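You operate a simulated robot arm through the tools that you are given. There is no shell and no other tool.

The job below is to be done with a simulated robot arm. You get a single attempt, and the scene is never put back.

JOB
Put things in order on the top of the parts table. At the end: the green skittle stands where the beige wooden tag (marked "REORDER") stood; the orange clip from the top of the parts table is on the brown carton (marked "WASHERS"); the white bumper stands on top of the red weight; the beige wooden tag from the top of the parts table stands where the white bumper stood; whatever was shut is shut again. Leave all else as you found it, and nothing knocked over.

Only the result counts: the job must be done as asked and must still hold three seconds after the hand-in. Knocking over, shifting, dropping, spilling or breaking anything else fails it.

ROBOT AND FRAMES
A 6-joint arm with a two-finger parallel gripper, fixed in place. Base frame: the origin is on the floor under the middle of its stand, x ahead of it, y to its left, z up; the work surface is at about z = 0.78. Lengths are in m, angles in rad, forces in N, time in s.
With the tool pointing down near the work surface it reaches from about 0.26 to 0.68 m from the base axis. Its first joint turns from -1.152 to 1.152 rad. Payload 2.9 kg.
Tool frame: the origin (TCP) lies between the finger pads and is the grasp point; the fingertips stand 0.03 m ahead of it; z points along the fingers, y is the line along which they close. Largest opening 0.11 m; finger width 0.02, thickness 0.01; the body of the gripper, 0.048 by 0.112 m, starts 0.055 m behind the TCP.
Orientation is told as [roll, pitch, yaw] about the base's x, y, z axes, in that order, counted from this pose: with the fingers straight down and closing along the base's y, the tool's x points along the base's -x, its y along +y and its z along -z.

CONTROLS
- The arm moves only by the tool drive_tool. Its argument "deltas" is a list that holds one entry, the list of rows, each a list of 7 numbers: the shift along the base's x, y, z in m, then the turn, a rotation vector about the base's x, y, z in rad, then the opening, from 0 (shut) to 1 (fully open). In form: [[[tx, ty, tz, rx, ry, rz, jaw], ...]]. A call has 1 to 20 rows; each row is the pose to reach, as a shift and turn from the pose commanded when the call began. Rows are played at 5 a second. More than 0.05 m and 0.15 rad between two rows, or a gripper value outside its range, and nothing of the call is played. A pose out of reach is approached as far as the arm can. The call stops where the force on the tool passes 40 N (or 10 N more than at its start, if that is more) or the arm is blocked; 0.2 s more then pass. Each finger travels about 0.108 m/s and halts on what it meets, pressing with about 44 N; the grip force reading is that of the motor and also rises with nothing between the fingers. The clock runs only during rows and for 0.2 s after the last one: add rows that repeat a pose to give the fingers time. The reply holds the time, the measured pose of the TCP, the force on the tool along the base axes, the opening and the grip force, in the units named above and with some noise, with the torque about the TCP (base axes, N m) and any sound that the robot's microphone picked up.
- Cameras (640 x 400 px; columns grow to the right, rows downward): "scene" is fixed at [0.0784, 0.4293, 1.3931]; the picture's right is [-0.78, -0.63, 0.00], its down [-0.30, 0.38, -0.87] and it looks along [0.55, -0.68, -0.49] (base axes); focal length 336 px, centre (320, 200). "wrist" rides on the gripper at [0.072, 0.017, -0.103] in the tool frame; the picture's right is [-0.23, 0.97, 0.00], its down [-0.76, -0.18, -0.62] and it looks along [-0.61, -0.14, 0.78] (tool axes); focal length 222 px, centre (320, 200). There is no depth. A picture from a camera that has moved, and an enlarged one, comes with that camera's place and axes in the base frame and with its lens.
- grab_frame(camera): a new picture of that camera. It takes no simulated time.
- close_up(camera, box): a new picture of the part [left, top, right, bottom] of that camera's present view, enlarged. It takes no simulated time.
- close_job(): hands the job in; it is judged then, once.

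Places have to be worked out from the pictures, the camera data and where the tool is seen. Open the gripper and draw the arm clear of the work before you hand the job in, unless the task says otherwise.

The tools are called after "Emit:" as a command line: name --argument value ..., lists and objects as JSON in quotes. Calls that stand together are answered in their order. drive_tool: Moves the arm, as the interface text tells. Its arguments: {"type":"object","properties":{"deltas":{"type":"array","items":{"type":"array","items":{"type":"array","items":{"type":"number"}}}}},"required":["deltas"]} The other tools are called the same way: grab_frame (camera) takes a picture; close_up (camera, box) takes an enlarged picture of a part of a camera's view; close_job () hands the job in.

At the start:

```text
time: 0.0
eef_pos: [0.4698, -0.2063, 1.143]
ee_rot: [-0.001, -0.001, 0.0]
wrist_force: [0.6, -0.2, -0.5]
torque: [-0.01, 0.03, 0.01]
width: 0.11
finger_force: 0.1
```

scene: 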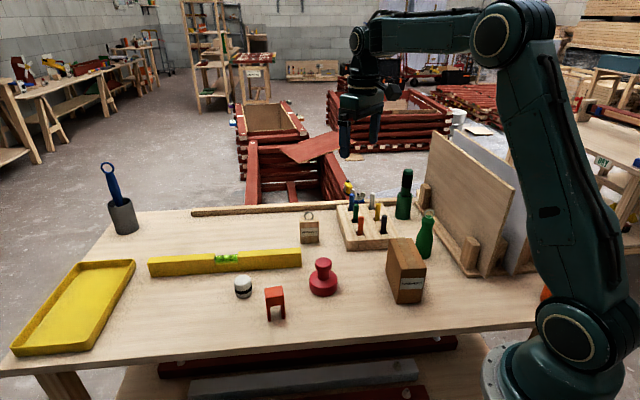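
wrist: 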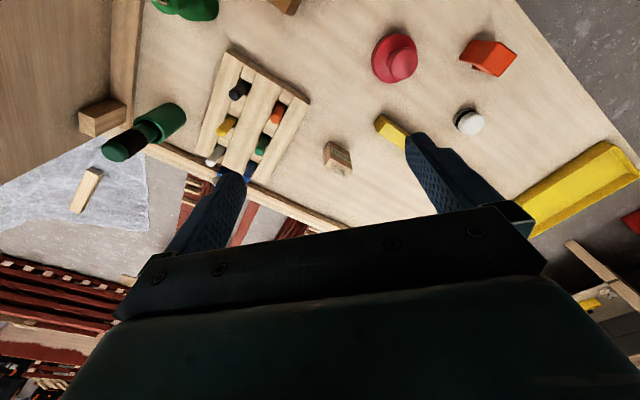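

I start by looking closely at the objects on the table before moving anything.

Emit:
close_up --camera "scene" --box '[220, 160, 340, 235]'

Emit:
close_up --camera "scene" --box '[220, 240, 380, 340]'

Emit:
close_up --camera "scene" --box '[330, 160, 490, 310]'

Emit:
close_up --camera "scene" --box '[0, 160, 640, 400]'

Emit:
close_up --camera "wrist" --box '[80, 0, 640, 240]'

```text
5.33 times, centred on (280, 198) of scene
camera zoom: at [0.0784, 0.4293, 1.3931], right [-0.78, -0.63, 0.0], down [-0.3, 0.38, -0.87], along [0.55, -0.68, -0.49], focal length 1792 px, centre (533, 213)
```

zoom: 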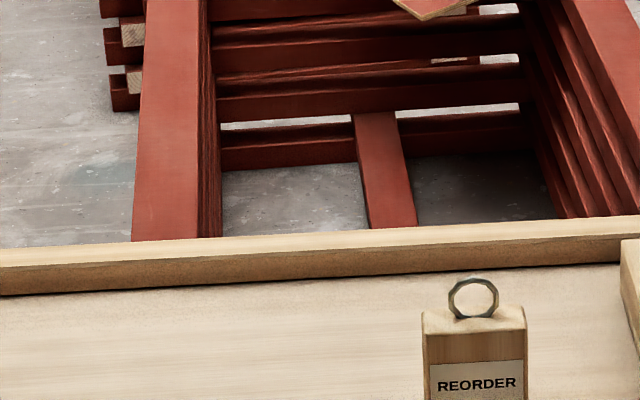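

```text
4.00 times, centred on (300, 290) of scene
camera zoom: at [0.0784, 0.4293, 1.3931], right [-0.78, -0.63, 0.0], down [-0.3, 0.38, -0.87], along [0.55, -0.68, -0.49], focal length 1344 px, centre (400, -160)
```

zoom: 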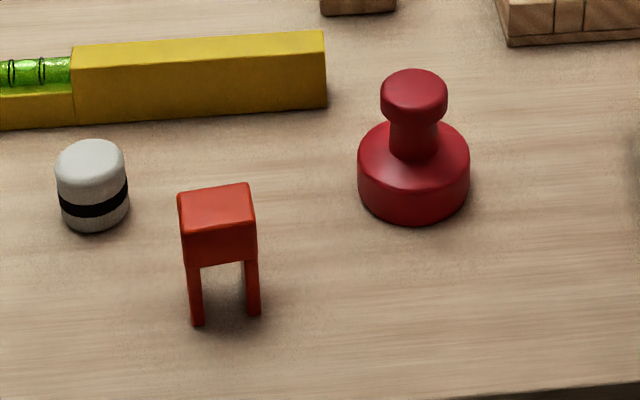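

```text
2.67 times, centred on (410, 235) of scene
camera zoom: at [0.0784, 0.4293, 1.3931], right [-0.78, -0.63, 0.0], down [-0.3, 0.38, -0.87], along [0.55, -0.68, -0.49], focal length 896 px, centre (80, 107)
```

zoom: 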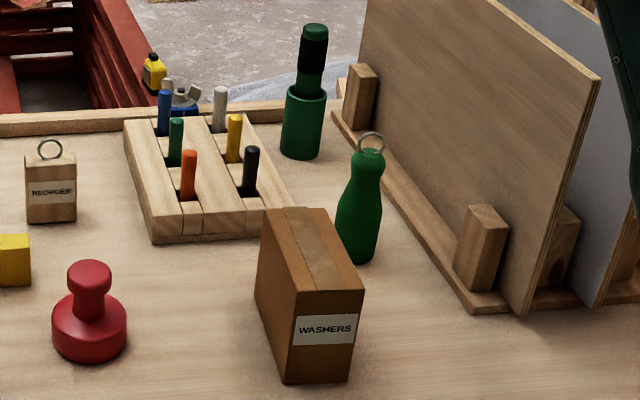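

```text
1.00 times, centred on (320, 280) of scene (not enlarged: the box is as wide or as high as the picture)
camera zoom: at [0.0784, 0.4293, 1.3931], right [-0.78, -0.63, 0.0], down [-0.3, 0.38, -0.87], along [0.55, -0.68, -0.49], focal length 336 px, centre (320, 120)
```

zoom: 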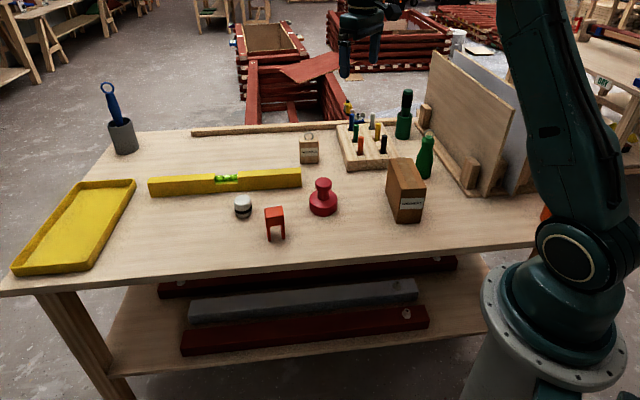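

```text
1.14 times, centred on (360, 120) of wrist
camera zoom: at [0.3975, -0.1889, 1.2471], right [0.23, 0.97, 0.0], down [0.76, -0.18, 0.62], along [0.61, -0.14, -0.78], focal length 254 px, centre (274, 291)
```

zoom: 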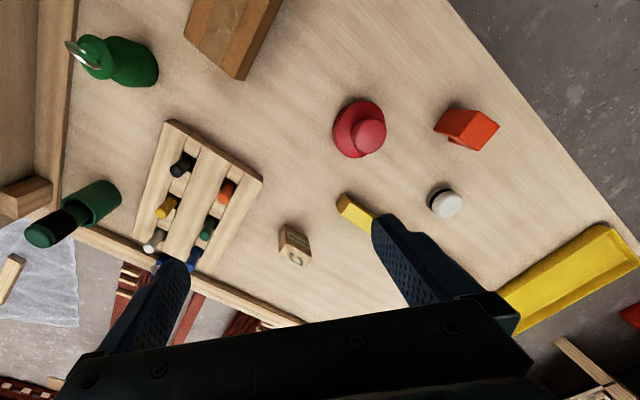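

The green skittle seems to be the bottle shape with the ring by the carton. I'm enlarging each object to measure its place and size.

Emit:
close_up --camera "scene" --box '[375, 225, 439, 310]'

Emit:
close_up --camera "scene" --box '[400, 200, 448, 265]'

Emit:
close_up --camera "scene" --box '[286, 204, 334, 250]'

Emit:
close_up --camera "scene" --box '[224, 265, 296, 330]'

Emit:
close_up --camera "scene" --box '[296, 250, 350, 305]'

```text
4.71 times, centred on (407, 268) of scene
camera zoom: at [0.0784, 0.4293, 1.3931], right [-0.78, -0.63, 0.0], down [-0.3, 0.38, -0.87], along [0.55, -0.68, -0.49], focal length 1581 px, centre (-89, -118)
```

zoom: 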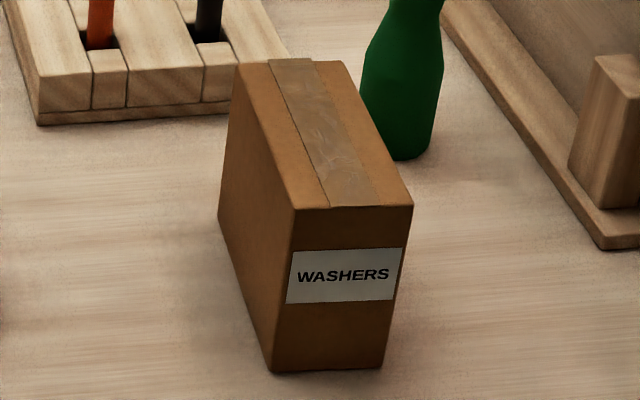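

```text
6.15 times, centred on (424, 232) of scene
camera zoom: at [0.0784, 0.4293, 1.3931], right [-0.78, -0.63, 0.0], down [-0.3, 0.38, -0.87], along [0.55, -0.68, -0.49], focal length 2067 px, centre (-320, 0)
```

zoom: 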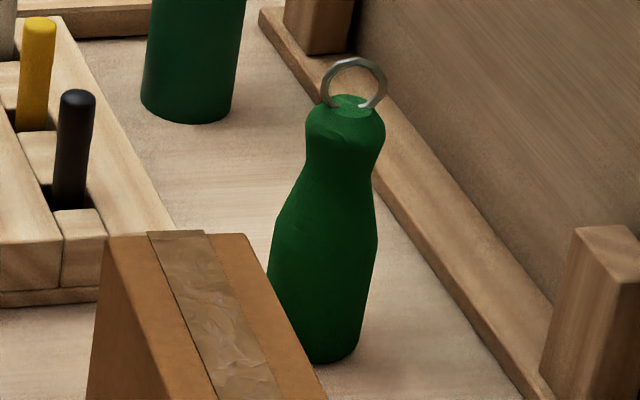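

```text
8.70 times, centred on (310, 227) of scene
camera zoom: at [0.0784, 0.4293, 1.3931], right [-0.78, -0.63, 0.0], down [-0.3, 0.38, -0.87], along [0.55, -0.68, -0.49], focal length 2921 px, centre (407, -35)
```

zoom: 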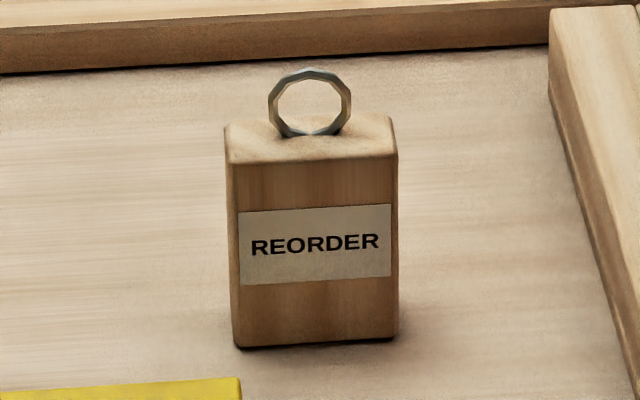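

```text
6.15 times, centred on (260, 298) of scene
camera zoom: at [0.0784, 0.4293, 1.3931], right [-0.78, -0.63, 0.0], down [-0.3, 0.38, -0.87], along [0.55, -0.68, -0.49], focal length 2067 px, centre (689, -400)
```

zoom: 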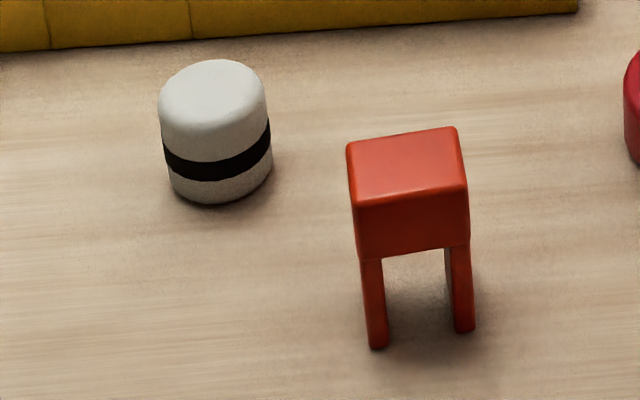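

```text
7.27 times, centred on (323, 278) of scene
camera zoom: at [0.0784, 0.4293, 1.3931], right [-0.78, -0.63, 0.0], down [-0.3, 0.38, -0.87], along [0.55, -0.68, -0.49], focal length 2443 px, centre (298, -364)
```

zoom: 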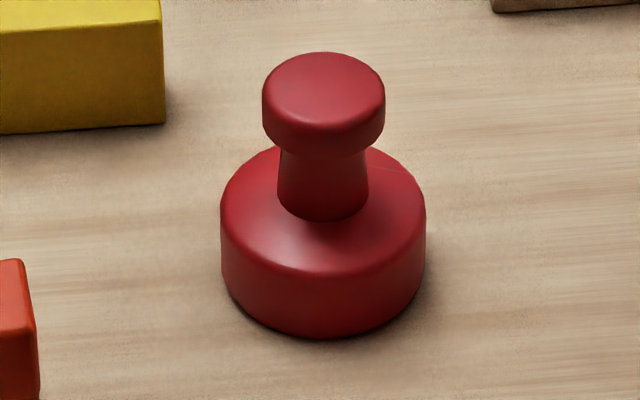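

From the scene camera I estimate these places (x, y):

| Object | Place | Size |
|---|---|---|
| Clip | (0.502, 0.068) | about 7 cm tall |
| Bumper | (0.618, 0.068) | |
| Weight | (0.474, -0.073) | knob top about z 0.859 |
| Tag | (0.630, -0.201) | |
| Carton | (0.320, -0.202) | top about z 0.887 |
| Skittle | (0.325, -0.353) | |

I move high over the clip, turning to its orientation, so the wrist camera can check this.

Emit:
drive_tool --deltas '[[[0.004, 0.0343, -0.0179, 0, 0, 0.113, 0.8], [0.008, 0.0686, -0.0358, 0, 0, 0.226, 0.7], [0.012, 0.1029, -0.0537, 0, 0, 0.339, 0.6], [0.016, 0.1372, -0.0716, 0, 0, 0.452, 0.6], [0.02, 0.1715, -0.0895, 0, 0, 0.565, 0.6], [0.024, 0.2058, -0.1074, 0, 0, 0.678, 0.6], [0.028, 0.2401, -0.1253, 0, 0, 0.791, 0.6], [0.032, 0.2744, -0.1432, 0, 0, 0.904, 0.6], [0.032, 0.2744, -0.1432, 0, 0, 0.904, 0.6]]]'

```text
time: 2.0
eef_pos: [0.5027, 0.0666, 0.9992]
ee_rot: [-0.001, 0.0, 0.906]
wrist_force: [-0.6, 0.1, 0.2]
torque: [0.03, -0.03, 0.0]
width: 0.0657
finger_force: 0.0
```

Arrived at the hover over the clip; I take pictures from both cameras to check the alignment.

Emit:
grab_frame --camera "wrist"

Emit:
grab_frame --camera "scene"

```text
taken
camera wrist: at [0.4451, 0.0206, 1.1034], right [-0.63, 0.78, 0.0], down [0.61, 0.49, 0.62], along [0.49, 0.39, -0.78], focal length 222 px, centre (320, 200)
```

wrist: 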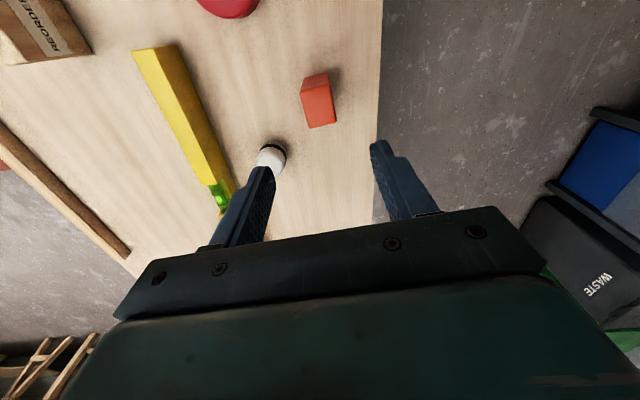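

```text
taken
```

scene: 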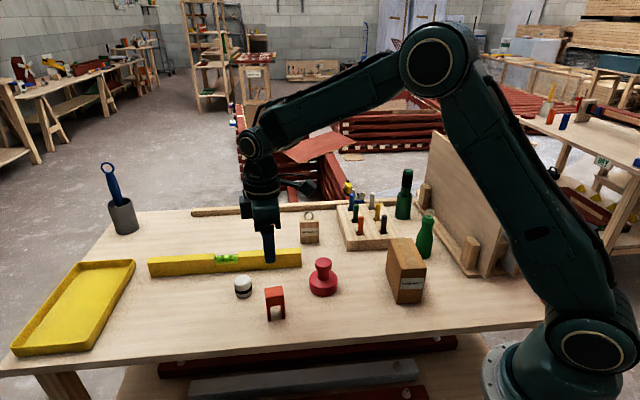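

The clip is between the finger lines but nearer the base than I expected. I enlarge the wrist view to measure it.

Emit:
close_up --camera "wrist" --box '[220, 0, 420, 200]'

Emit:
close_up --camera "scene" --box '[220, 120, 350, 330]'

```text
2.00 times, centred on (320, 100) of wrist
camera zoom: at [0.4451, 0.0206, 1.1034], right [-0.63, 0.78, 0.0], down [0.61, 0.49, 0.62], along [0.49, 0.39, -0.78], focal length 444 px, centre (320, 400)
```

zoom: 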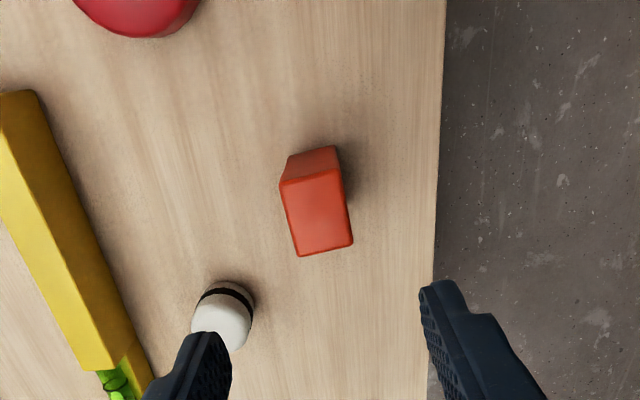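

```text
1.90 times, centred on (285, 225) of scene
camera zoom: at [0.0784, 0.4293, 1.3931], right [-0.78, -0.63, 0.0], down [-0.3, 0.38, -0.87], along [0.55, -0.68, -0.49], focal length 640 px, centre (387, 152)
```

zoom: 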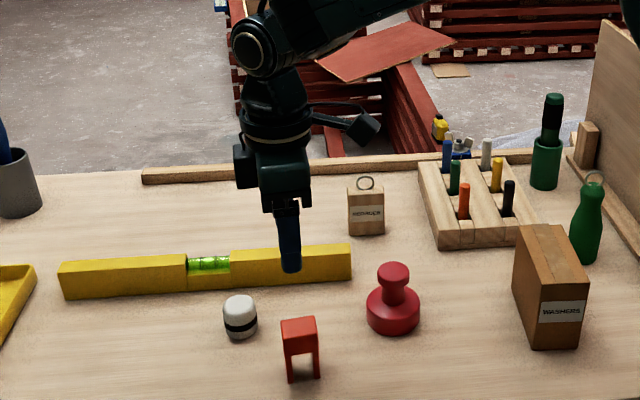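

The wrist view puts the clip's top face centre at (0.5025, 0.065) with top z about 0.85. That agrees with the scene camera, and the yaw needs about -0.03 rad. I descend and grip the block part of the clip.

Emit:
drive_tool --deltas '[[[0, -0.0016, -0.04, 0, 0, -0.03, 0.6], [0, -0.0016, -0.08, 0, 0, -0.03, 0.6], [0, -0.0016, -0.12, 0, 0, -0.03, 0.6], [0, -0.0016, -0.145, 0, 0, -0.03, 0.6], [0, -0.0016, -0.163, 0, 0, -0.03, 0.6], [0, -0.0016, -0.163, 0, 0, -0.03, 0.6]]]'

```text
time: 3.4
eef_pos: [0.5016, 0.0643, 0.8357]
ee_rot: [-0.001, 0.0, 0.874]
wrist_force: [0.1, -0.4, 0.1]
torque: [0.02, -0.01, 0.0]
width: 0.0661
finger_force: 0.0
```

No contact on the way down and the TCP is at z 0.836. I check both views before closing.

Emit:
close_up --camera "wrist" --box '[220, 80, 420, 240]'

Emit:
close_up --camera "scene" --box '[220, 200, 340, 330]'

```text
2.50 times, centred on (320, 160) of wrist
camera zoom: at [0.4416, 0.0208, 0.9398], right [-0.6, 0.8, 0.0], down [0.62, 0.47, 0.62], along [0.5, 0.37, -0.78], focal length 555 px, centre (320, 300)
```

zoom: 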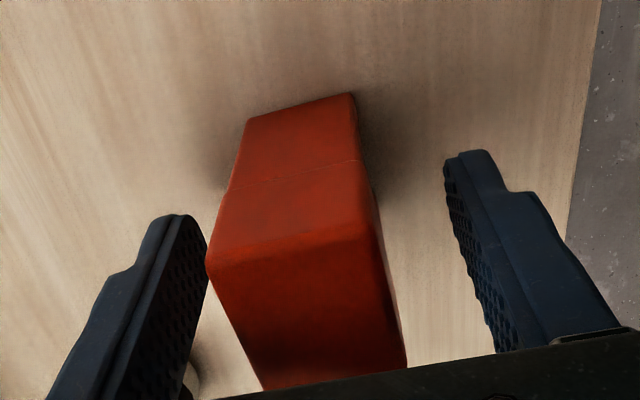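

```text
3.08 times, centred on (280, 265) of scene
camera zoom: at [0.0784, 0.4293, 1.3931], right [-0.78, -0.63, 0.0], down [-0.3, 0.38, -0.87], along [0.55, -0.68, -0.49], focal length 1034 px, centre (443, 0)
```

zoom: 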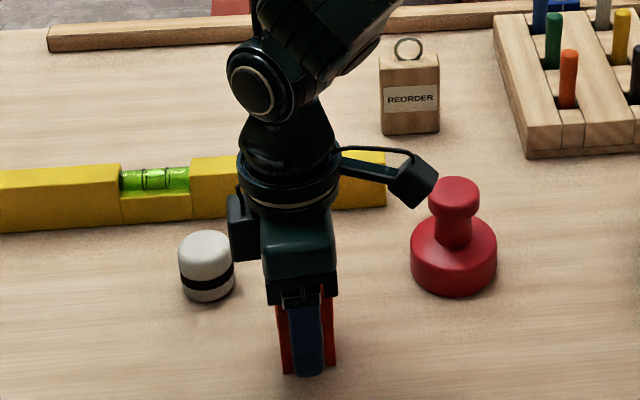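

The clip sits centred between the fingers. I close the gripper and wait for it to hold.

Emit:
drive_tool --deltas '[[[0, 0, 0, 0, 0, 0, 0.4], [0, 0, 0, 0, 0, 0, 0.2], [0, 0, 0, 0, 0, 0, 0.1], [0, 0, 0, 0, 0, 0, 0.1]]]'

```text
time: 4.4
eef_pos: [0.5024, 0.065, 0.8362]
ee_rot: [0.0, 0.001, 0.873]
wrist_force: [-0.5, -0.2, -0.2]
torque: [0.0, -0.01, 0.01]
width: 0.0311
finger_force: 43.7
```

The clip is held (width 31 mm, 44 N). I lift it 0.18 m and carry it over to the carton. On the way I turn it so its longer side runs along the carton's long side.

Emit:
drive_tool --deltas '[[[0, 0, 0.03, 0, 0, 0, 0.1], [0, 0, 0.07, 0, 0, 0, 0.1], [0, 0, 0.115, 0, 0, 0, 0.1], [0, 0, 0.16, 0, 0, 0, 0.1], [0, 0, 0.19, 0, 0, 0, 0.1], [-0.014, -0.0205, 0.19, 0, 0, -0.1305, 0.1], [-0.0281, -0.0411, 0.19, 0, 0, -0.261, 0.1], [-0.0421, -0.0616, 0.19, 0, 0, -0.3915, 0.1], [-0.0561, -0.0822, 0.19, 0, 0, -0.522, 0.1], [-0.0702, -0.1027, 0.19, 0, 0, -0.6525, 0.1], [-0.0842, -0.1232, 0.19, 0, 0, -0.783, 0.1], [-0.0982, -0.1438, 0.19, 0, 0, -0.9135, 0.1], [-0.1122, -0.1643, 0.19, 0, 0, -1.044, 0.1], [-0.1263, -0.1849, 0.19, 0, 0, -1.1745, 0.1], [-0.1403, -0.2054, 0.19, 0, 0, -1.305, 0.1], [-0.1543, -0.2259, 0.19, 0, 0, -1.4355, 0.1], [-0.1684, -0.2465, 0.19, 0, 0, -1.566, 0.1], [-0.1824, -0.267, 0.19, 0, 0, -1.697, 0.1], [-0.1824, -0.267, 0.19, 0, 0, -1.697, 0.1]]]'

```text
time: 8.4
eef_pos: [0.3189, -0.1998, 1.0262]
ee_rot: [0.0, 0.001, -0.824]
wrist_force: [0.3, -0.3, -0.4]
torque: [0.02, 0.02, -0.01]
width: 0.0307
finger_force: 43.5
```

The clip is still held and the TCP is at (0.319, -0.200, 1.026). I look at how it sits over the carton.

Emit:
grab_frame --camera "wrist"

Emit:
close_up --camera "scene" --box '[340, 130, 500, 320]'

Emit:
grab_frame --camera "scene"

```text
taken
camera wrist: at [0.2816, -0.1349, 1.13], right [0.87, 0.49, 0.0], down [0.39, -0.68, 0.62], along [0.31, -0.54, -0.78], focal length 222 px, centre (320, 200)
```

wrist: 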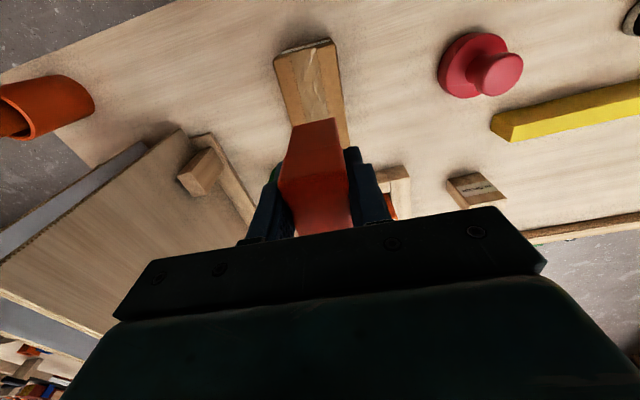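

```text
2.11 times, centred on (420, 225) of scene
camera zoom: at [0.0784, 0.4292, 1.3931], right [-0.78, -0.63, 0.0], down [-0.3, 0.38, -0.87], along [0.55, -0.68, -0.49], focal length 707 px, centre (110, 147)
```

zoom: 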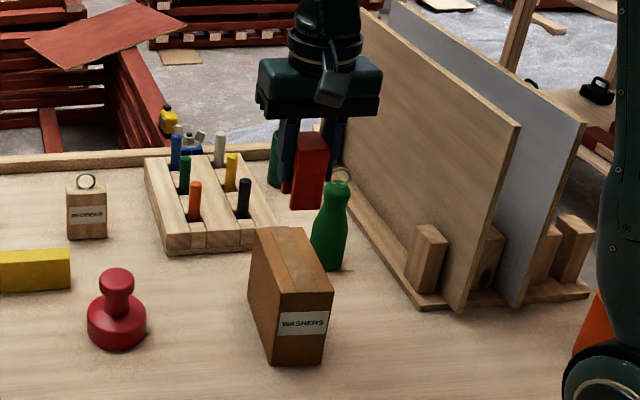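

```text
taken
```

scene: 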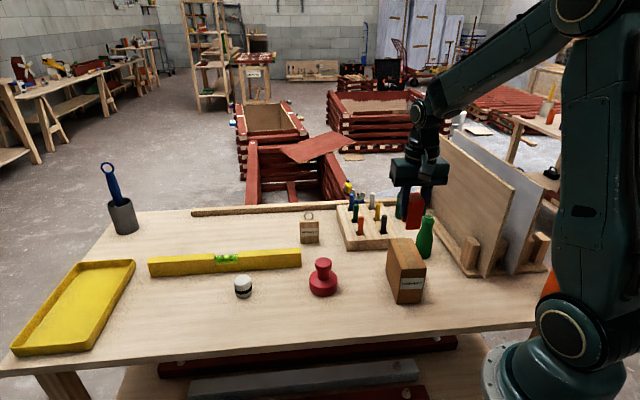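

I enlarge the wrist view around the carton's top to measure its edges.

Emit:
close_up --camera "wrist" --box '[240, 20, 400, 240]'

Emit:
close_up --camera "wrist" --box '[250, 20, 370, 100]'

```text
1.82 times, centred on (320, 130) of wrist
camera zoom: at [0.2816, -0.1349, 1.13], right [0.87, 0.49, 0.0], down [0.39, -0.68, 0.62], along [0.31, -0.54, -0.78], focal length 404 px, centre (320, 327)
```

zoom: 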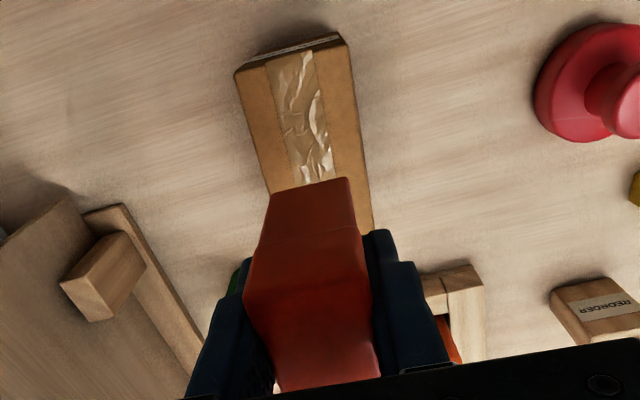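

```text
5.00 times, centred on (310, 60) of wrist
camera zoom: at [0.2816, -0.1349, 1.13], right [0.87, 0.49, 0.0], down [0.39, -0.68, 0.62], along [0.31, -0.54, -0.78], focal length 1111 px, centre (370, 900)
```

zoom: 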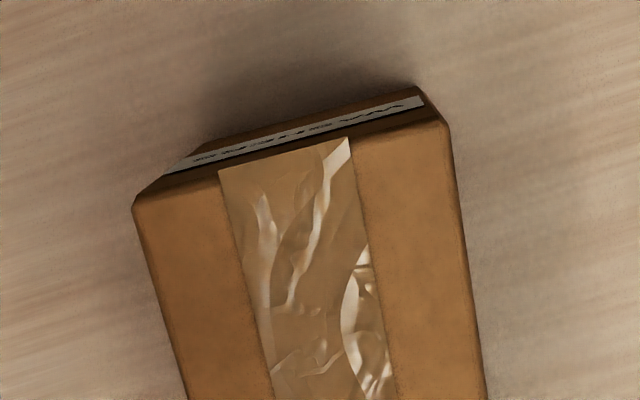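

The wrist view gives a carton top centre of about (0.318, -0.206), with its long axis at a yaw of about -0.85. I correct the position by about 4 mm, turn slightly and lower to just above the top.

Emit:
drive_tool --deltas '[[[0, -0.0042, -0.02, 0, 0, -0.02, 0.1], [0, -0.0042, -0.045, 0, 0, -0.02, 0.1], [0, -0.0042, -0.065, 0, 0, -0.02, 0.1], [0, -0.0042, -0.072, 0, 0, -0.02, 0.1], [0, -0.0042, -0.072, 0, 0, -0.02, 0.1]]]'

Emit:
close_up --camera "scene" --box '[365, 190, 455, 310]'

Emit:
close_up --camera "wrist" --box '[240, 20, 400, 240]'

```text
time: 9.6
eef_pos: [0.319, -0.2033, 0.9536]
ee_rot: [0.0, 0.0, -0.841]
wrist_force: [-0.3, 0.1, -0.1]
torque: [0.0, -0.03, 0.02]
width: 0.0308
finger_force: 44.2
```

```text
3.33 times, centred on (410, 250) of scene
camera zoom: at [0.0784, 0.4293, 1.3931], right [-0.78, -0.63, 0.0], down [-0.3, 0.38, -0.87], along [0.55, -0.68, -0.49], focal length 1120 px, centre (20, 33)
```

zoom: 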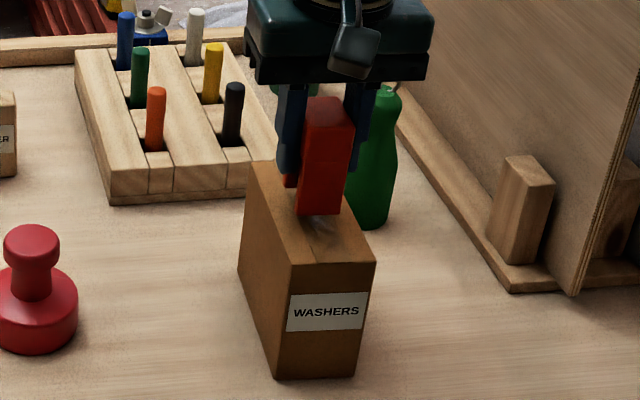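

```text
1.82 times, centred on (320, 130) of wrist
camera zoom: at [0.2828, -0.1379, 1.0583], right [0.88, 0.48, 0.0], down [0.37, -0.69, 0.62], along [0.3, -0.55, -0.78], focal length 404 px, centre (320, 327)
```

zoom: 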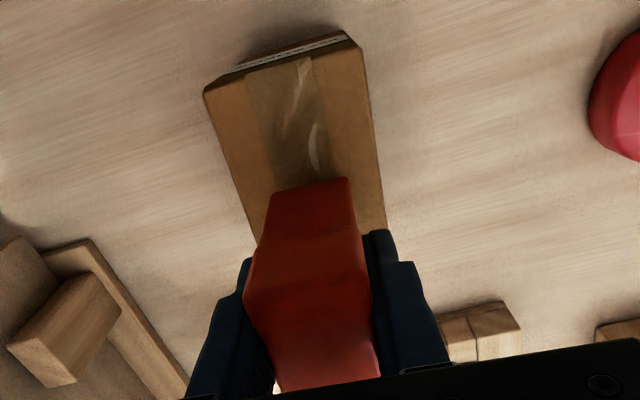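

The clip hangs centred over the carton top, with about 1 cm to go. I lower it in small steps and watch the vertical force.

Emit:
drive_tool --deltas '[[[0, 0, -0.003, 0, 0, 0, 0.1], [0, 0, -0.006, 0, 0, 0, 0.1], [0, 0, -0.008, 0, 0, 0, 0.1], [0, 0, -0.008, 0, 0, 0, 0.1]]]'

```text
time: 10.6
eef_pos: [0.3201, -0.2056, 0.9466]
ee_rot: [0.001, 0.0, -0.843]
wrist_force: [0.1, 0.8, -0.3]
torque: [-0.01, 0.02, 0.0]
width: 0.0307
finger_force: 43.8
```

No contact yet at z 0.9466. I go on down millimetre by millimetre.

Emit:
drive_tool --deltas '[[[0, 0, -0.001, 0, 0, 0, 0.1], [0, 0, -0.002, 0, 0, 0, 0.1], [0, 0, -0.002, 0, 0, 0, 0.1]]]'

```text
time: 11.4
eef_pos: [0.3204, -0.2049, 0.9465]
ee_rot: [0.003, -0.001, -0.843]
wrist_force: [-5.1, 3.1, 27.3]
torque: [0.17, 0.33, 0.01]
width: 0.0308
finger_force: 44.0
```

Contact was made, with 27 N upward. I relieve most of the press, then open the fingers a little way and wait.

Emit:
drive_tool --deltas '[[[0, 0, 0.0015, 0, 0, 0, 0.1], [0, 0, 0.0015, 0, 0, 0, 0.1]]]'

```text
time: 12.0
eef_pos: [0.3207, -0.2056, 0.9453]
ee_rot: [0.002, 0.0, -0.842]
wrist_force: [0.9, -2.5, 6.3]
torque: [-0.16, -0.09, -0.02]
width: 0.031
finger_force: 44.1
```

The press is down to about 6 N, so the clip rests on the carton. I open the fingers and look.

Emit:
drive_tool --deltas '[[[0, 0, 0, 0, 0, 0, 0.35], [0, 0, 0, 0, 0, 0, 0.5], [0, 0, 0, 0, 0, 0, 0.6], [0, 0, 0, 0, 0, 0, 0.6]]]'

Emit:
close_up --camera "scene" --box '[365, 190, 455, 310]'

Emit:
close_up --camera "wrist" --box '[240, 20, 400, 240]'

```text
time: 13.0
eef_pos: [0.3194, -0.2051, 0.9464]
ee_rot: [0.0, 0.001, -0.842]
wrist_force: [-0.5, 0.1, -0.1]
torque: [-0.02, 0.02, 0.03]
width: 0.0658
finger_force: 0.1
```

```text
3.33 times, centred on (410, 250) of scene
camera zoom: at [0.0784, 0.4293, 1.3931], right [-0.78, -0.63, 0.0], down [-0.3, 0.38, -0.87], along [0.55, -0.68, -0.49], focal length 1120 px, centre (20, 33)
```

zoom: 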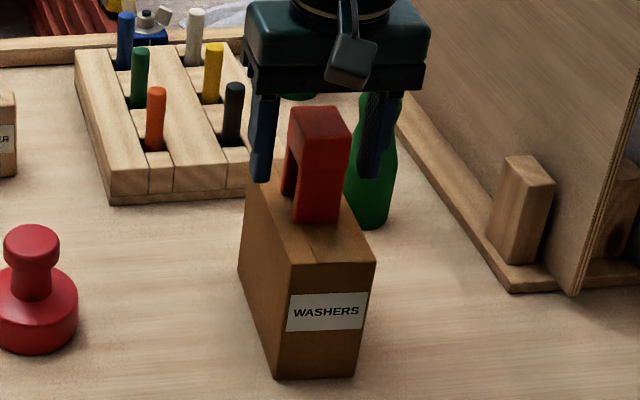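

```text
1.82 times, centred on (320, 130) of wrist
camera zoom: at [0.2839, -0.1385, 1.0501], right [0.88, 0.48, 0.0], down [0.37, -0.69, 0.62], along [0.3, -0.55, -0.78], focal length 404 px, centre (320, 327)
```

zoom: 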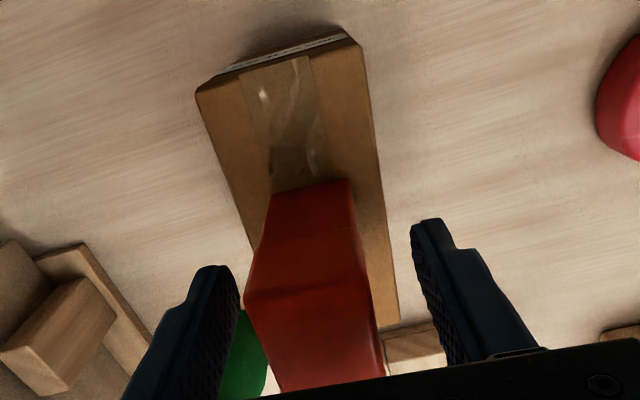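

The clip stands on its two legs, centred on the carton. I raise straight up and travel to a hover over the white bumper, keeping roughly the same yaw so that closing runs parallel to the yellow level.

Emit:
drive_tool --deltas '[[[0, 0, 0.03, 0, 0, 0, 0.65], [0, 0, 0.07, 0, 0, 0, 0.7], [0, 0, 0.1, 0, 0, 0, 0.7], [0.0299, 0.0273, 0.0904, 0, 0, 0.0045, 0.7], [0.0598, 0.0546, 0.0808, 0, 0, 0.009, 0.7], [0.0897, 0.0819, 0.0712, 0, 0, 0.0135, 0.7], [0.1196, 0.1092, 0.0616, 0, 0, 0.018, 0.7], [0.1495, 0.1365, 0.052, 0, 0, 0.0225, 0.7], [0.1794, 0.1638, 0.0424, 0, 0, 0.027, 0.7], [0.2093, 0.1911, 0.0328, 0, 0, 0.0315, 0.7], [0.2392, 0.2184, 0.0232, 0, 0, 0.036, 0.7], [0.2691, 0.2457, 0.0136, 0, 0, 0.0405, 0.7], [0.299, 0.273, 0.004, 0, 0, 0.045, 0.7], [0.299, 0.273, 0.004, 0, 0, 0.045, 0.7]]]'

Emit:
grab_frame --camera "wrist"

Emit:
grab_frame --camera "scene"

```text
time: 16.0
eef_pos: [0.6194, 0.0662, 0.9499]
ee_rot: [0.001, -0.001, -0.799]
wrist_force: [0.3, 0.2, 0.4]
torque: [-0.01, 0.02, 0.0]
width: 0.0768
finger_force: 0.2
```

```text
taken
camera wrist: at [0.5812, 0.1309, 1.0542], right [0.86, 0.52, 0.0], down [0.41, -0.67, 0.62], along [0.32, -0.53, -0.78], focal length 222 px, centre (320, 200)
```

wrist: 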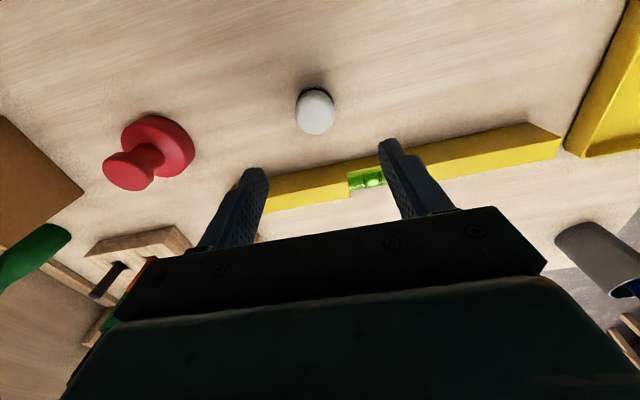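

```text
taken
```

scene: 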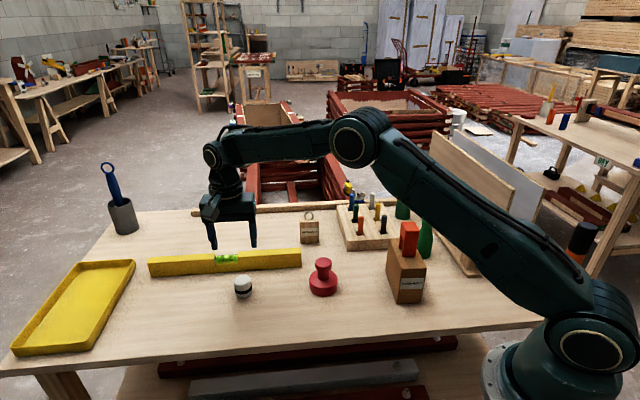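

I enlarge the wrist view to find the bumper's centre accurately, and take a last look at where the bumper and tag stand.

Emit:
close_up --camera "wrist" --box '[270, 70, 360, 150]'

Emit:
close_up --camera "wrist" --box '[80, 80, 240, 220]'

```text
5.00 times, centred on (315, 110) of wrist
camera zoom: at [0.5812, 0.1309, 1.0542], right [0.86, 0.52, 0.0], down [0.41, -0.67, 0.62], along [0.32, -0.53, -0.78], focal length 1111 px, centre (345, 650)
```

zoom: 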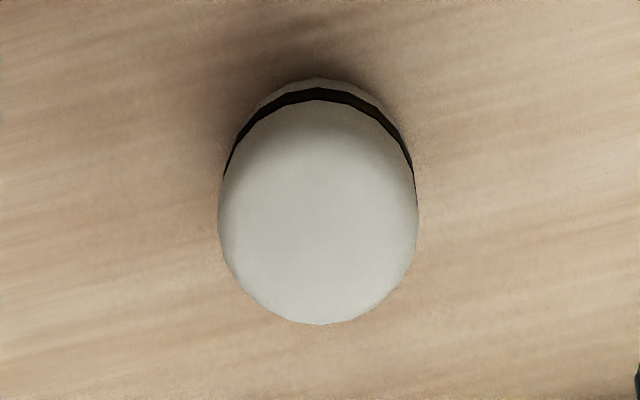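

```text
2.86 times, centred on (160, 150) of wrist
camera zoom: at [0.5812, 0.1309, 1.0542], right [0.86, 0.52, 0.0], down [0.41, -0.67, 0.62], along [0.32, -0.53, -0.78], focal length 635 px, centre (777, 343)
```

zoom: 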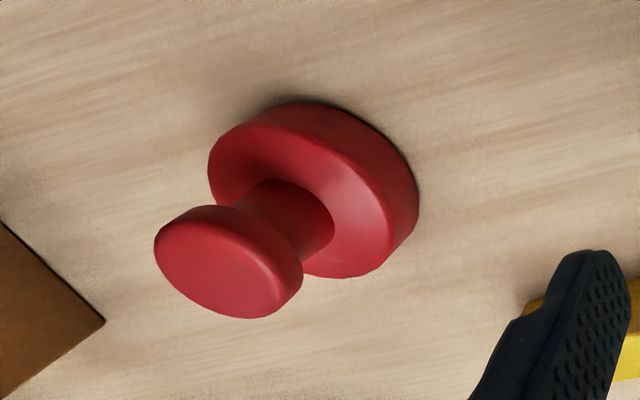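

The bumper's centre is about (0.6155, 0.065) with a diameter of about 42 mm. I shift 4 mm and lower until the fingertips are about 7 mm above the table.

Emit:
drive_tool --deltas '[[[-0.0035, -0.0015, -0.035, 0, 0, 0, 0.7], [-0.0035, -0.0015, -0.075, 0, 0, 0, 0.7], [-0.0035, -0.0015, -0.105, 0, 0, 0, 0.7], [-0.0035, -0.0015, -0.123, 0, 0, 0, 0.7], [-0.0035, -0.0015, -0.133, 0, 0, 0, 0.7], [-0.0035, -0.0015, -0.133, 0, 0, 0, 0.7]]]'

Emit:
close_up --camera "scene" --box '[190, 180, 320, 320]'

Emit:
close_up --camera "wrist" --box '[220, 80, 420, 240]'

```text
time: 17.4
eef_pos: [0.6158, 0.0667, 0.8163]
ee_rot: [0.002, 0.001, -0.798]
wrist_force: [-0.1, -0.4, 0.1]
torque: [-0.02, 0.02, -0.04]
width: 0.0771
finger_force: 0.1
```

```text
2.86 times, centred on (255, 250) of scene
camera zoom: at [0.0784, 0.4293, 1.3931], right [-0.78, -0.63, 0.0], down [-0.3, 0.38, -0.87], along [0.55, -0.68, -0.49], focal length 960 px, centre (506, 57)
```

zoom: 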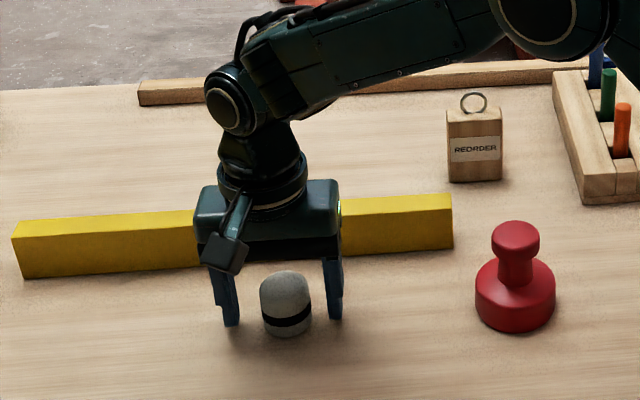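

```text
2.50 times, centred on (320, 160) of wrist
camera zoom: at [0.5768, 0.131, 0.9209], right [0.86, 0.52, 0.0], down [0.4, -0.67, 0.62], along [0.32, -0.53, -0.78], focal length 555 px, centre (320, 300)
```

zoom: 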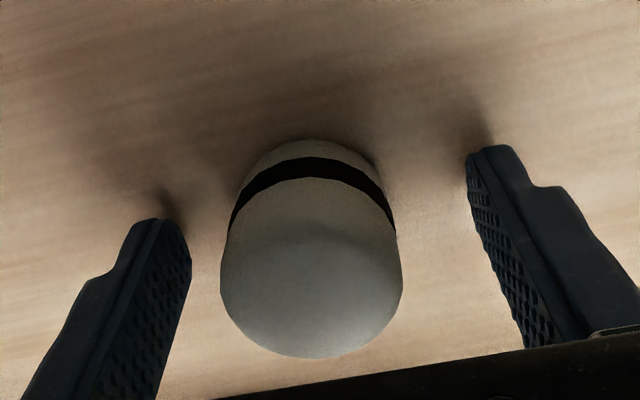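

The bumper is about 2.5 mm off the middle towards the left finger. I centre on it and then close gently.

Emit:
drive_tool --deltas '[[[-0.0013, -0.0023, 0, 0, 0, 0, 0.7], [-0.0013, -0.0023, 0, 0, 0, 0, 0.55], [-0.0013, -0.0023, 0, 0, 0, 0, 0.45], [-0.0013, -0.0023, 0, 0, 0, 0, 0.3], [-0.0013, -0.0023, 0, 0, 0, 0, 0.2], [-0.0013, -0.0023, 0, 0, 0, 0, 0.2]]]'

```text
time: 18.8
eef_pos: [0.613, 0.0649, 0.8174]
ee_rot: [-0.001, -0.001, -0.799]
wrist_force: [-0.4, 0.2, 0.3]
torque: [-0.03, 0.04, 0.0]
width: 0.0403
finger_force: 44.7
```

The bumper is held (width 40 mm). I lift it clear and carry it to a hover above the red weight's knob.

Emit:
drive_tool --deltas '[[[0, 0, 0.02, 0, 0, 0, 0.2], [0, 0, 0.06, 0, 0, 0, 0.2], [0, 0, 0.1, 0, 0, 0, 0.2], [0, 0, 0.13, 0, 0, 0, 0.2], [-0.028, -0.0277, 0.145, 0, 0, 0, 0.2], [-0.056, -0.0554, 0.145, 0, 0, 0, 0.2], [-0.084, -0.0831, 0.145, 0, 0, 0, 0.2], [-0.112, -0.1108, 0.145, 0, 0, 0, 0.2], [-0.1405, -0.1387, 0.145, 0, 0, 0, 0.2], [-0.1405, -0.1387, 0.145, 0, 0, 0, 0.2]]]'

Emit:
close_up --camera "scene" --box '[265, 170, 375, 310]'

Emit:
close_up --camera "wrist" --box '[240, 40, 400, 240]'

```text
time: 21.0
eef_pos: [0.473, -0.0751, 0.9612]
ee_rot: [0.001, 0.001, -0.796]
wrist_force: [-0.3, 1.2, 0.2]
torque: [0.01, -0.04, -0.04]
width: 0.0405
finger_force: 44.0
```

```text
2.86 times, centred on (320, 240) of scene
camera zoom: at [0.0784, 0.4292, 1.3931], right [-0.78, -0.63, 0.0], down [-0.3, 0.38, -0.87], along [0.55, -0.68, -0.49], focal length 960 px, centre (320, 86)
```

zoom: 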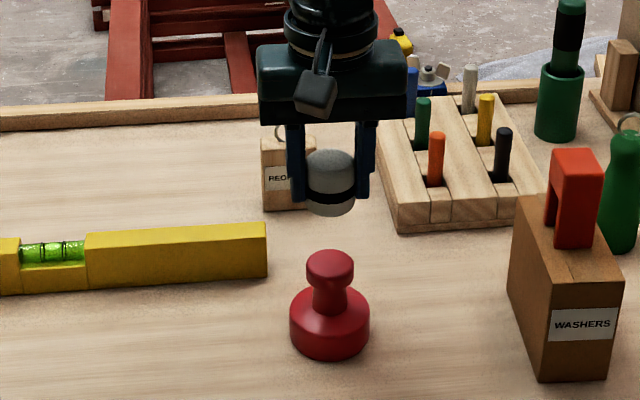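

```text
2.00 times, centred on (320, 140) of wrist
camera zoom: at [0.4336, -0.0112, 1.0655], right [0.86, 0.52, 0.0], down [0.4, -0.67, 0.62], along [0.32, -0.53, -0.78], focal length 444 px, centre (320, 320)
```

zoom: 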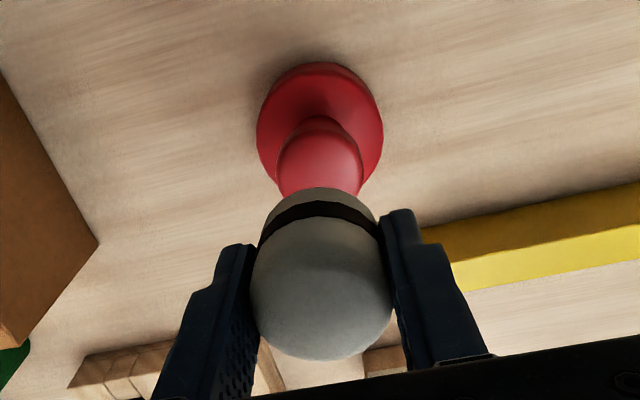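

Bumper and knob line up in both views to within about 1–2 mm. I lower to about 1 cm above the knob and check again.

Emit:
drive_tool --deltas '[[[-0.0008, 0.0008, -0.02, 0, 0, 0, 0.2], [-0.0008, 0.0008, -0.04, 0, 0, 0, 0.2], [-0.0008, 0.0008, -0.052, 0, 0, 0, 0.2], [-0.0008, 0.0008, -0.052, 0, 0, 0, 0.2]]]'

Emit:
close_up --camera "scene" --box '[285, 215, 360, 305]'

Emit:
close_up --camera "wrist" --box '[240, 40, 400, 240]'

```text
time: 22.0
eef_pos: [0.4737, -0.0736, 0.9094]
ee_rot: [0.0, 0.002, -0.797]
wrist_force: [-0.1, -0.2, -1.2]
torque: [-0.01, 0.0, -0.01]
width: 0.0405
finger_force: 44.1
```

```text
4.44 times, centred on (322, 260) of scene
camera zoom: at [0.0784, 0.4293, 1.3931], right [-0.78, -0.63, 0.0], down [-0.3, 0.38, -0.87], along [0.55, -0.68, -0.49], focal length 1493 px, centre (309, -67)
```

zoom: 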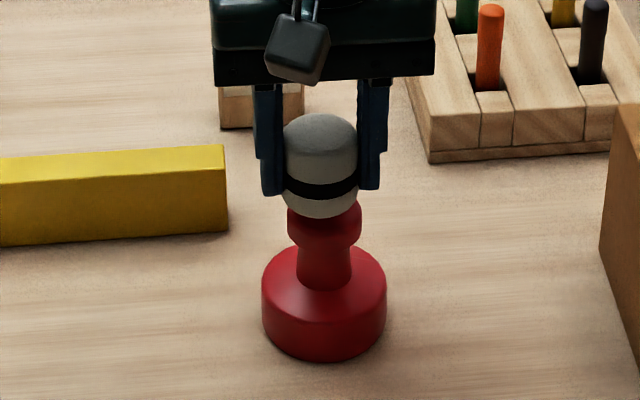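

```text
2.00 times, centred on (320, 140) of wrist
camera zoom: at [0.4347, -0.0091, 1.013], right [0.86, 0.52, 0.0], down [0.4, -0.67, 0.62], along [0.32, -0.53, -0.78], focal length 444 px, centre (320, 320)
```

zoom: 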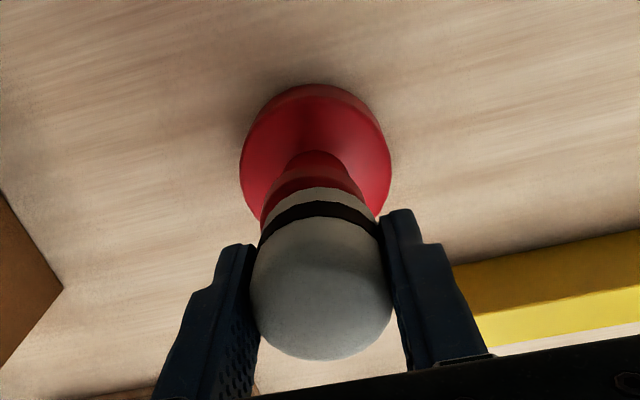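

The knob is about 2 mm to the right of the bumper in the scene view, and the wrist view agrees. I correct by (-1, -2.5) mm and lower further.

Emit:
drive_tool --deltas '[[[-0.001, -0.0025, -0.002, 0, 0, 0, 0.2], [-0.001, -0.0025, -0.006, 0, 0, 0, 0.2], [-0.001, -0.0025, -0.008, 0, 0, 0, 0.2], [-0.001, -0.0025, -0.008, 0, 0, 0, 0.2]]]'

Emit:
close_up --camera "scene" --box '[290, 225, 354, 305]'

```text
time: 23.0
eef_pos: [0.473, -0.0756, 0.9025]
ee_rot: [-0.001, 0.0, -0.798]
wrist_force: [-1.2, 1.0, -0.6]
torque: [-0.03, 0.0, -0.03]
width: 0.0401
finger_force: 44.6
```

```text
5.00 times, centred on (322, 265) of scene
camera zoom: at [0.0784, 0.4293, 1.3931], right [-0.78, -0.63, 0.0], down [-0.3, 0.38, -0.87], along [0.55, -0.68, -0.49], focal length 1680 px, centre (310, -125)
```

zoom: 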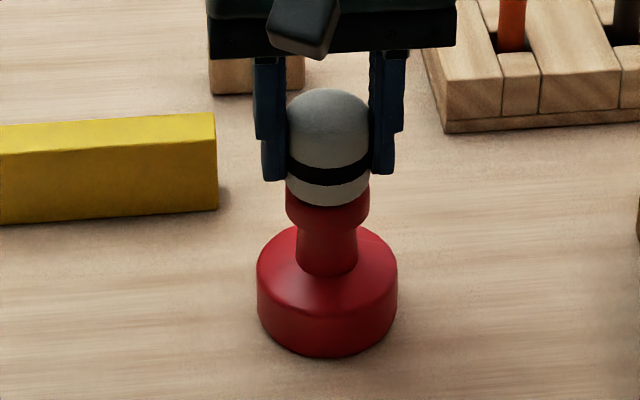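

Bumper and knob are now centred in the scene view, columns 286–370 against 285–370. I keep lowering in 1 mm steps until I feel contact.

Emit:
drive_tool --deltas '[[[0, 0, -0.001, 0, 0, 0, 0.2], [0, 0, -0.002, 0, 0, 0, 0.2], [0, 0, -0.003, 0, 0, 0, 0.2], [0, 0, -0.003, 0, 0, 0, 0.2]]]'

```text
time: 24.0
eef_pos: [0.4718, -0.0762, 0.902]
ee_rot: [0.002, -0.001, -0.798]
wrist_force: [0.1, 1.8, 5.0]
torque: [0.06, -0.02, -0.03]
width: 0.0403
finger_force: 44.2
```

There is light contact at 5 N. I press half a millimetre more to confirm it before letting go.

Emit:
drive_tool --deltas '[[[0, 0, -0.0006, 0, 0, 0, 0.2], [0, 0, -0.0006, 0, 0, 0, 0.2]]]'

Emit:
close_up --camera "scene" --box '[290, 225, 354, 305]'

Emit:
close_up --camera "wrist" --box '[240, 40, 400, 240]'

```text
time: 24.6
eef_pos: [0.472, -0.0772, 0.9003]
ee_rot: [0.003, -0.002, -0.796]
wrist_force: [1.2, 0.1, 10.8]
torque: [0.0, -0.02, 0.02]
width: 0.0403
finger_force: 43.9
```

```text
5.00 times, centred on (322, 265) of scene
camera zoom: at [0.0783, 0.4293, 1.3931], right [-0.78, -0.63, 0.0], down [-0.3, 0.38, -0.87], along [0.55, -0.68, -0.49], focal length 1680 px, centre (310, -125)
```

zoom: 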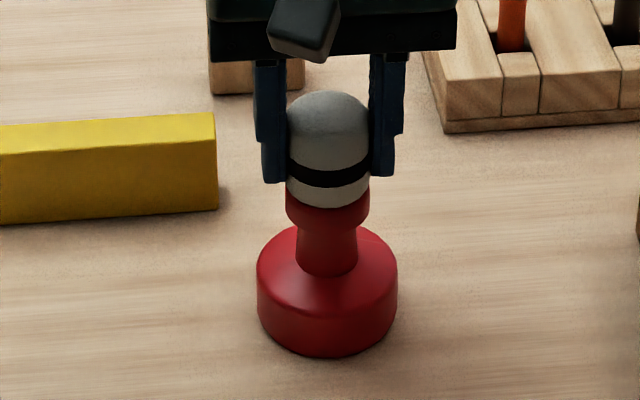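

```text
2.00 times, centred on (320, 140) of wrist
camera zoom: at [0.4332, -0.0115, 1.0043], right [0.86, 0.52, 0.0], down [0.4, -0.67, 0.62], along [0.32, -0.53, -0.78], focal length 444 px, centre (320, 320)
```

zoom: 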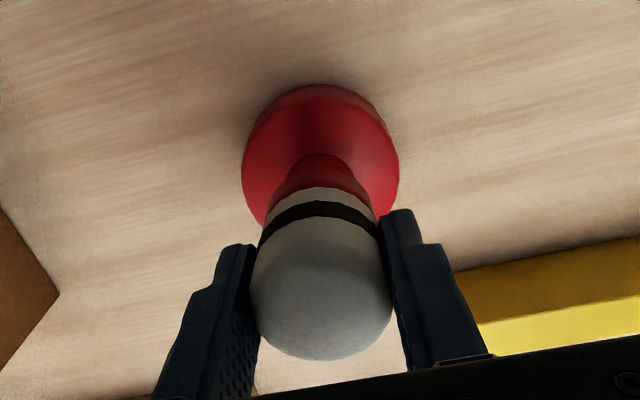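

Contact is confirmed at 10.8 N, and both views show the bumper square on the knob. I take off most of the press and open the fingers.

Emit:
drive_tool --deltas '[[[0, 0, 0.0007, 0, 0, 0, 0.2], [0, 0, 0.0007, 0, 0, 0, 0.2], [0, 0, 0.0007, 0, 0, 0, 0.42], [0, 0, 0.0007, 0, 0, 0, 0.55], [0, 0, 0.0007, 0, 0, 0, 0.7], [0, 0, 0.0007, 0, 0, 0, 0.7]]]'

Emit:
close_up --camera "scene" --box '[290, 225, 354, 305]'

Emit:
close_up --camera "wrist" --box '[240, 40, 400, 240]'

```text
time: 26.0
eef_pos: [0.4718, -0.0764, 0.9]
ee_rot: [0.0, 0.0, -0.797]
wrist_force: [-0.2, 0.0, 0.2]
torque: [0.0, 0.0, -0.03]
width: 0.0771
finger_force: 0.1
```

```text
5.00 times, centred on (322, 265) of scene
camera zoom: at [0.0784, 0.4293, 1.3931], right [-0.78, -0.63, 0.0], down [-0.3, 0.38, -0.87], along [0.55, -0.68, -0.49], focal length 1680 px, centre (310, -125)
```

zoom: 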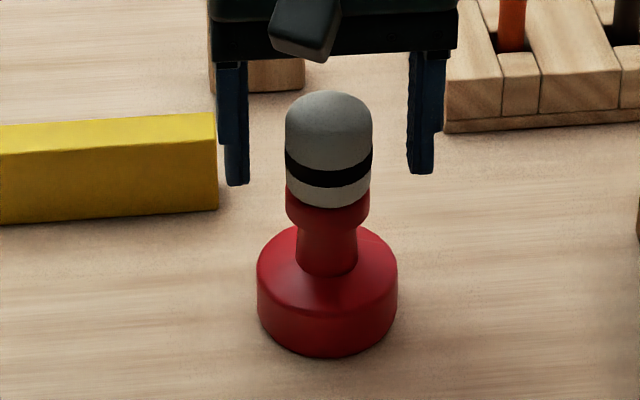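

```text
2.00 times, centred on (320, 140) of wrist
camera zoom: at [0.4329, -0.0119, 1.0044], right [0.86, 0.52, 0.0], down [0.4, -0.67, 0.62], along [0.32, -0.53, -0.78], focal length 444 px, centre (320, 320)
```

zoom: 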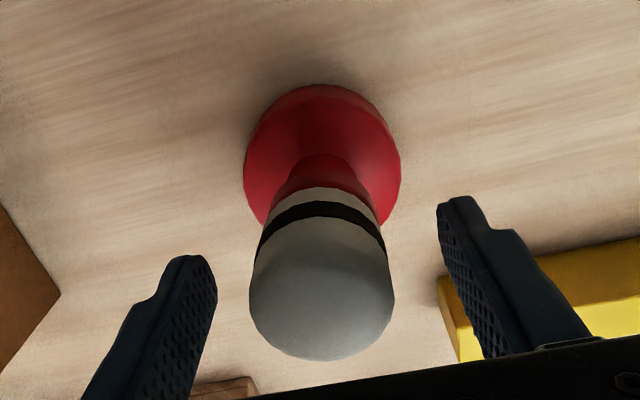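

The bumper stands squarely on the red weight. I raise straight up and go to a hover over the tag, estimated at (0.628, -0.203).

Emit:
drive_tool --deltas '[[[0, 0, 0.025, 0, 0, 0, 0.7], [0, 0, 0.065, 0, 0, 0, 0.7], [0, 0, 0.1, 0, 0, 0, 0.75], [0.0312, -0.0253, 0.1, 0, 0, 0, 0.8], [0.0624, -0.0506, 0.095, 0, 0, 0, 0.8], [0.0936, -0.0759, 0.09, 0, 0, 0, 0.8], [0.1248, -0.1012, 0.085, 0, 0, 0, 0.8], [0.156, -0.1266, 0.08, 0, 0, 0, 0.8], [0.156, -0.1266, 0.08, 0, 0, 0, 0.8]]]'

Emit:
grab_frame --camera "wrist"

Emit:
grab_frame --camera "scene"

```text
time: 28.0
eef_pos: [0.6284, -0.2036, 0.9796]
ee_rot: [0.0, 0.001, -0.797]
wrist_force: [0.1, -0.3, -0.3]
torque: [0.01, 0.04, 0.04]
width: 0.0881
finger_force: 0.0
```

```text
taken
camera wrist: at [0.5888, -0.1396, 1.0845], right [0.86, 0.52, 0.0], down [0.41, -0.67, 0.62], along [0.32, -0.53, -0.78], focal length 222 px, centre (320, 200)
```

wrist: 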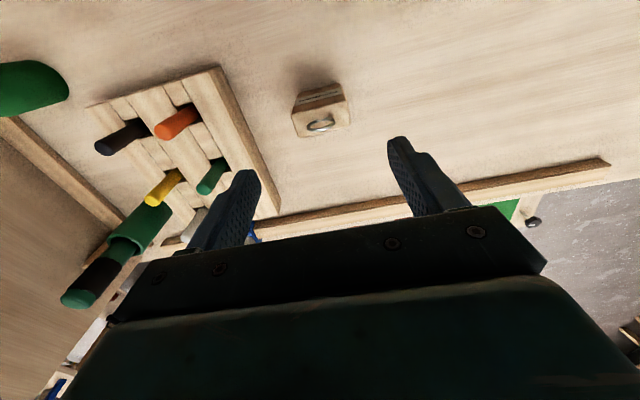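

```text
taken
```

scene: 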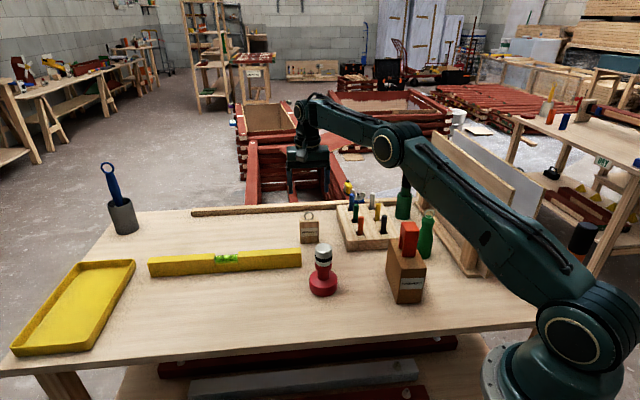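

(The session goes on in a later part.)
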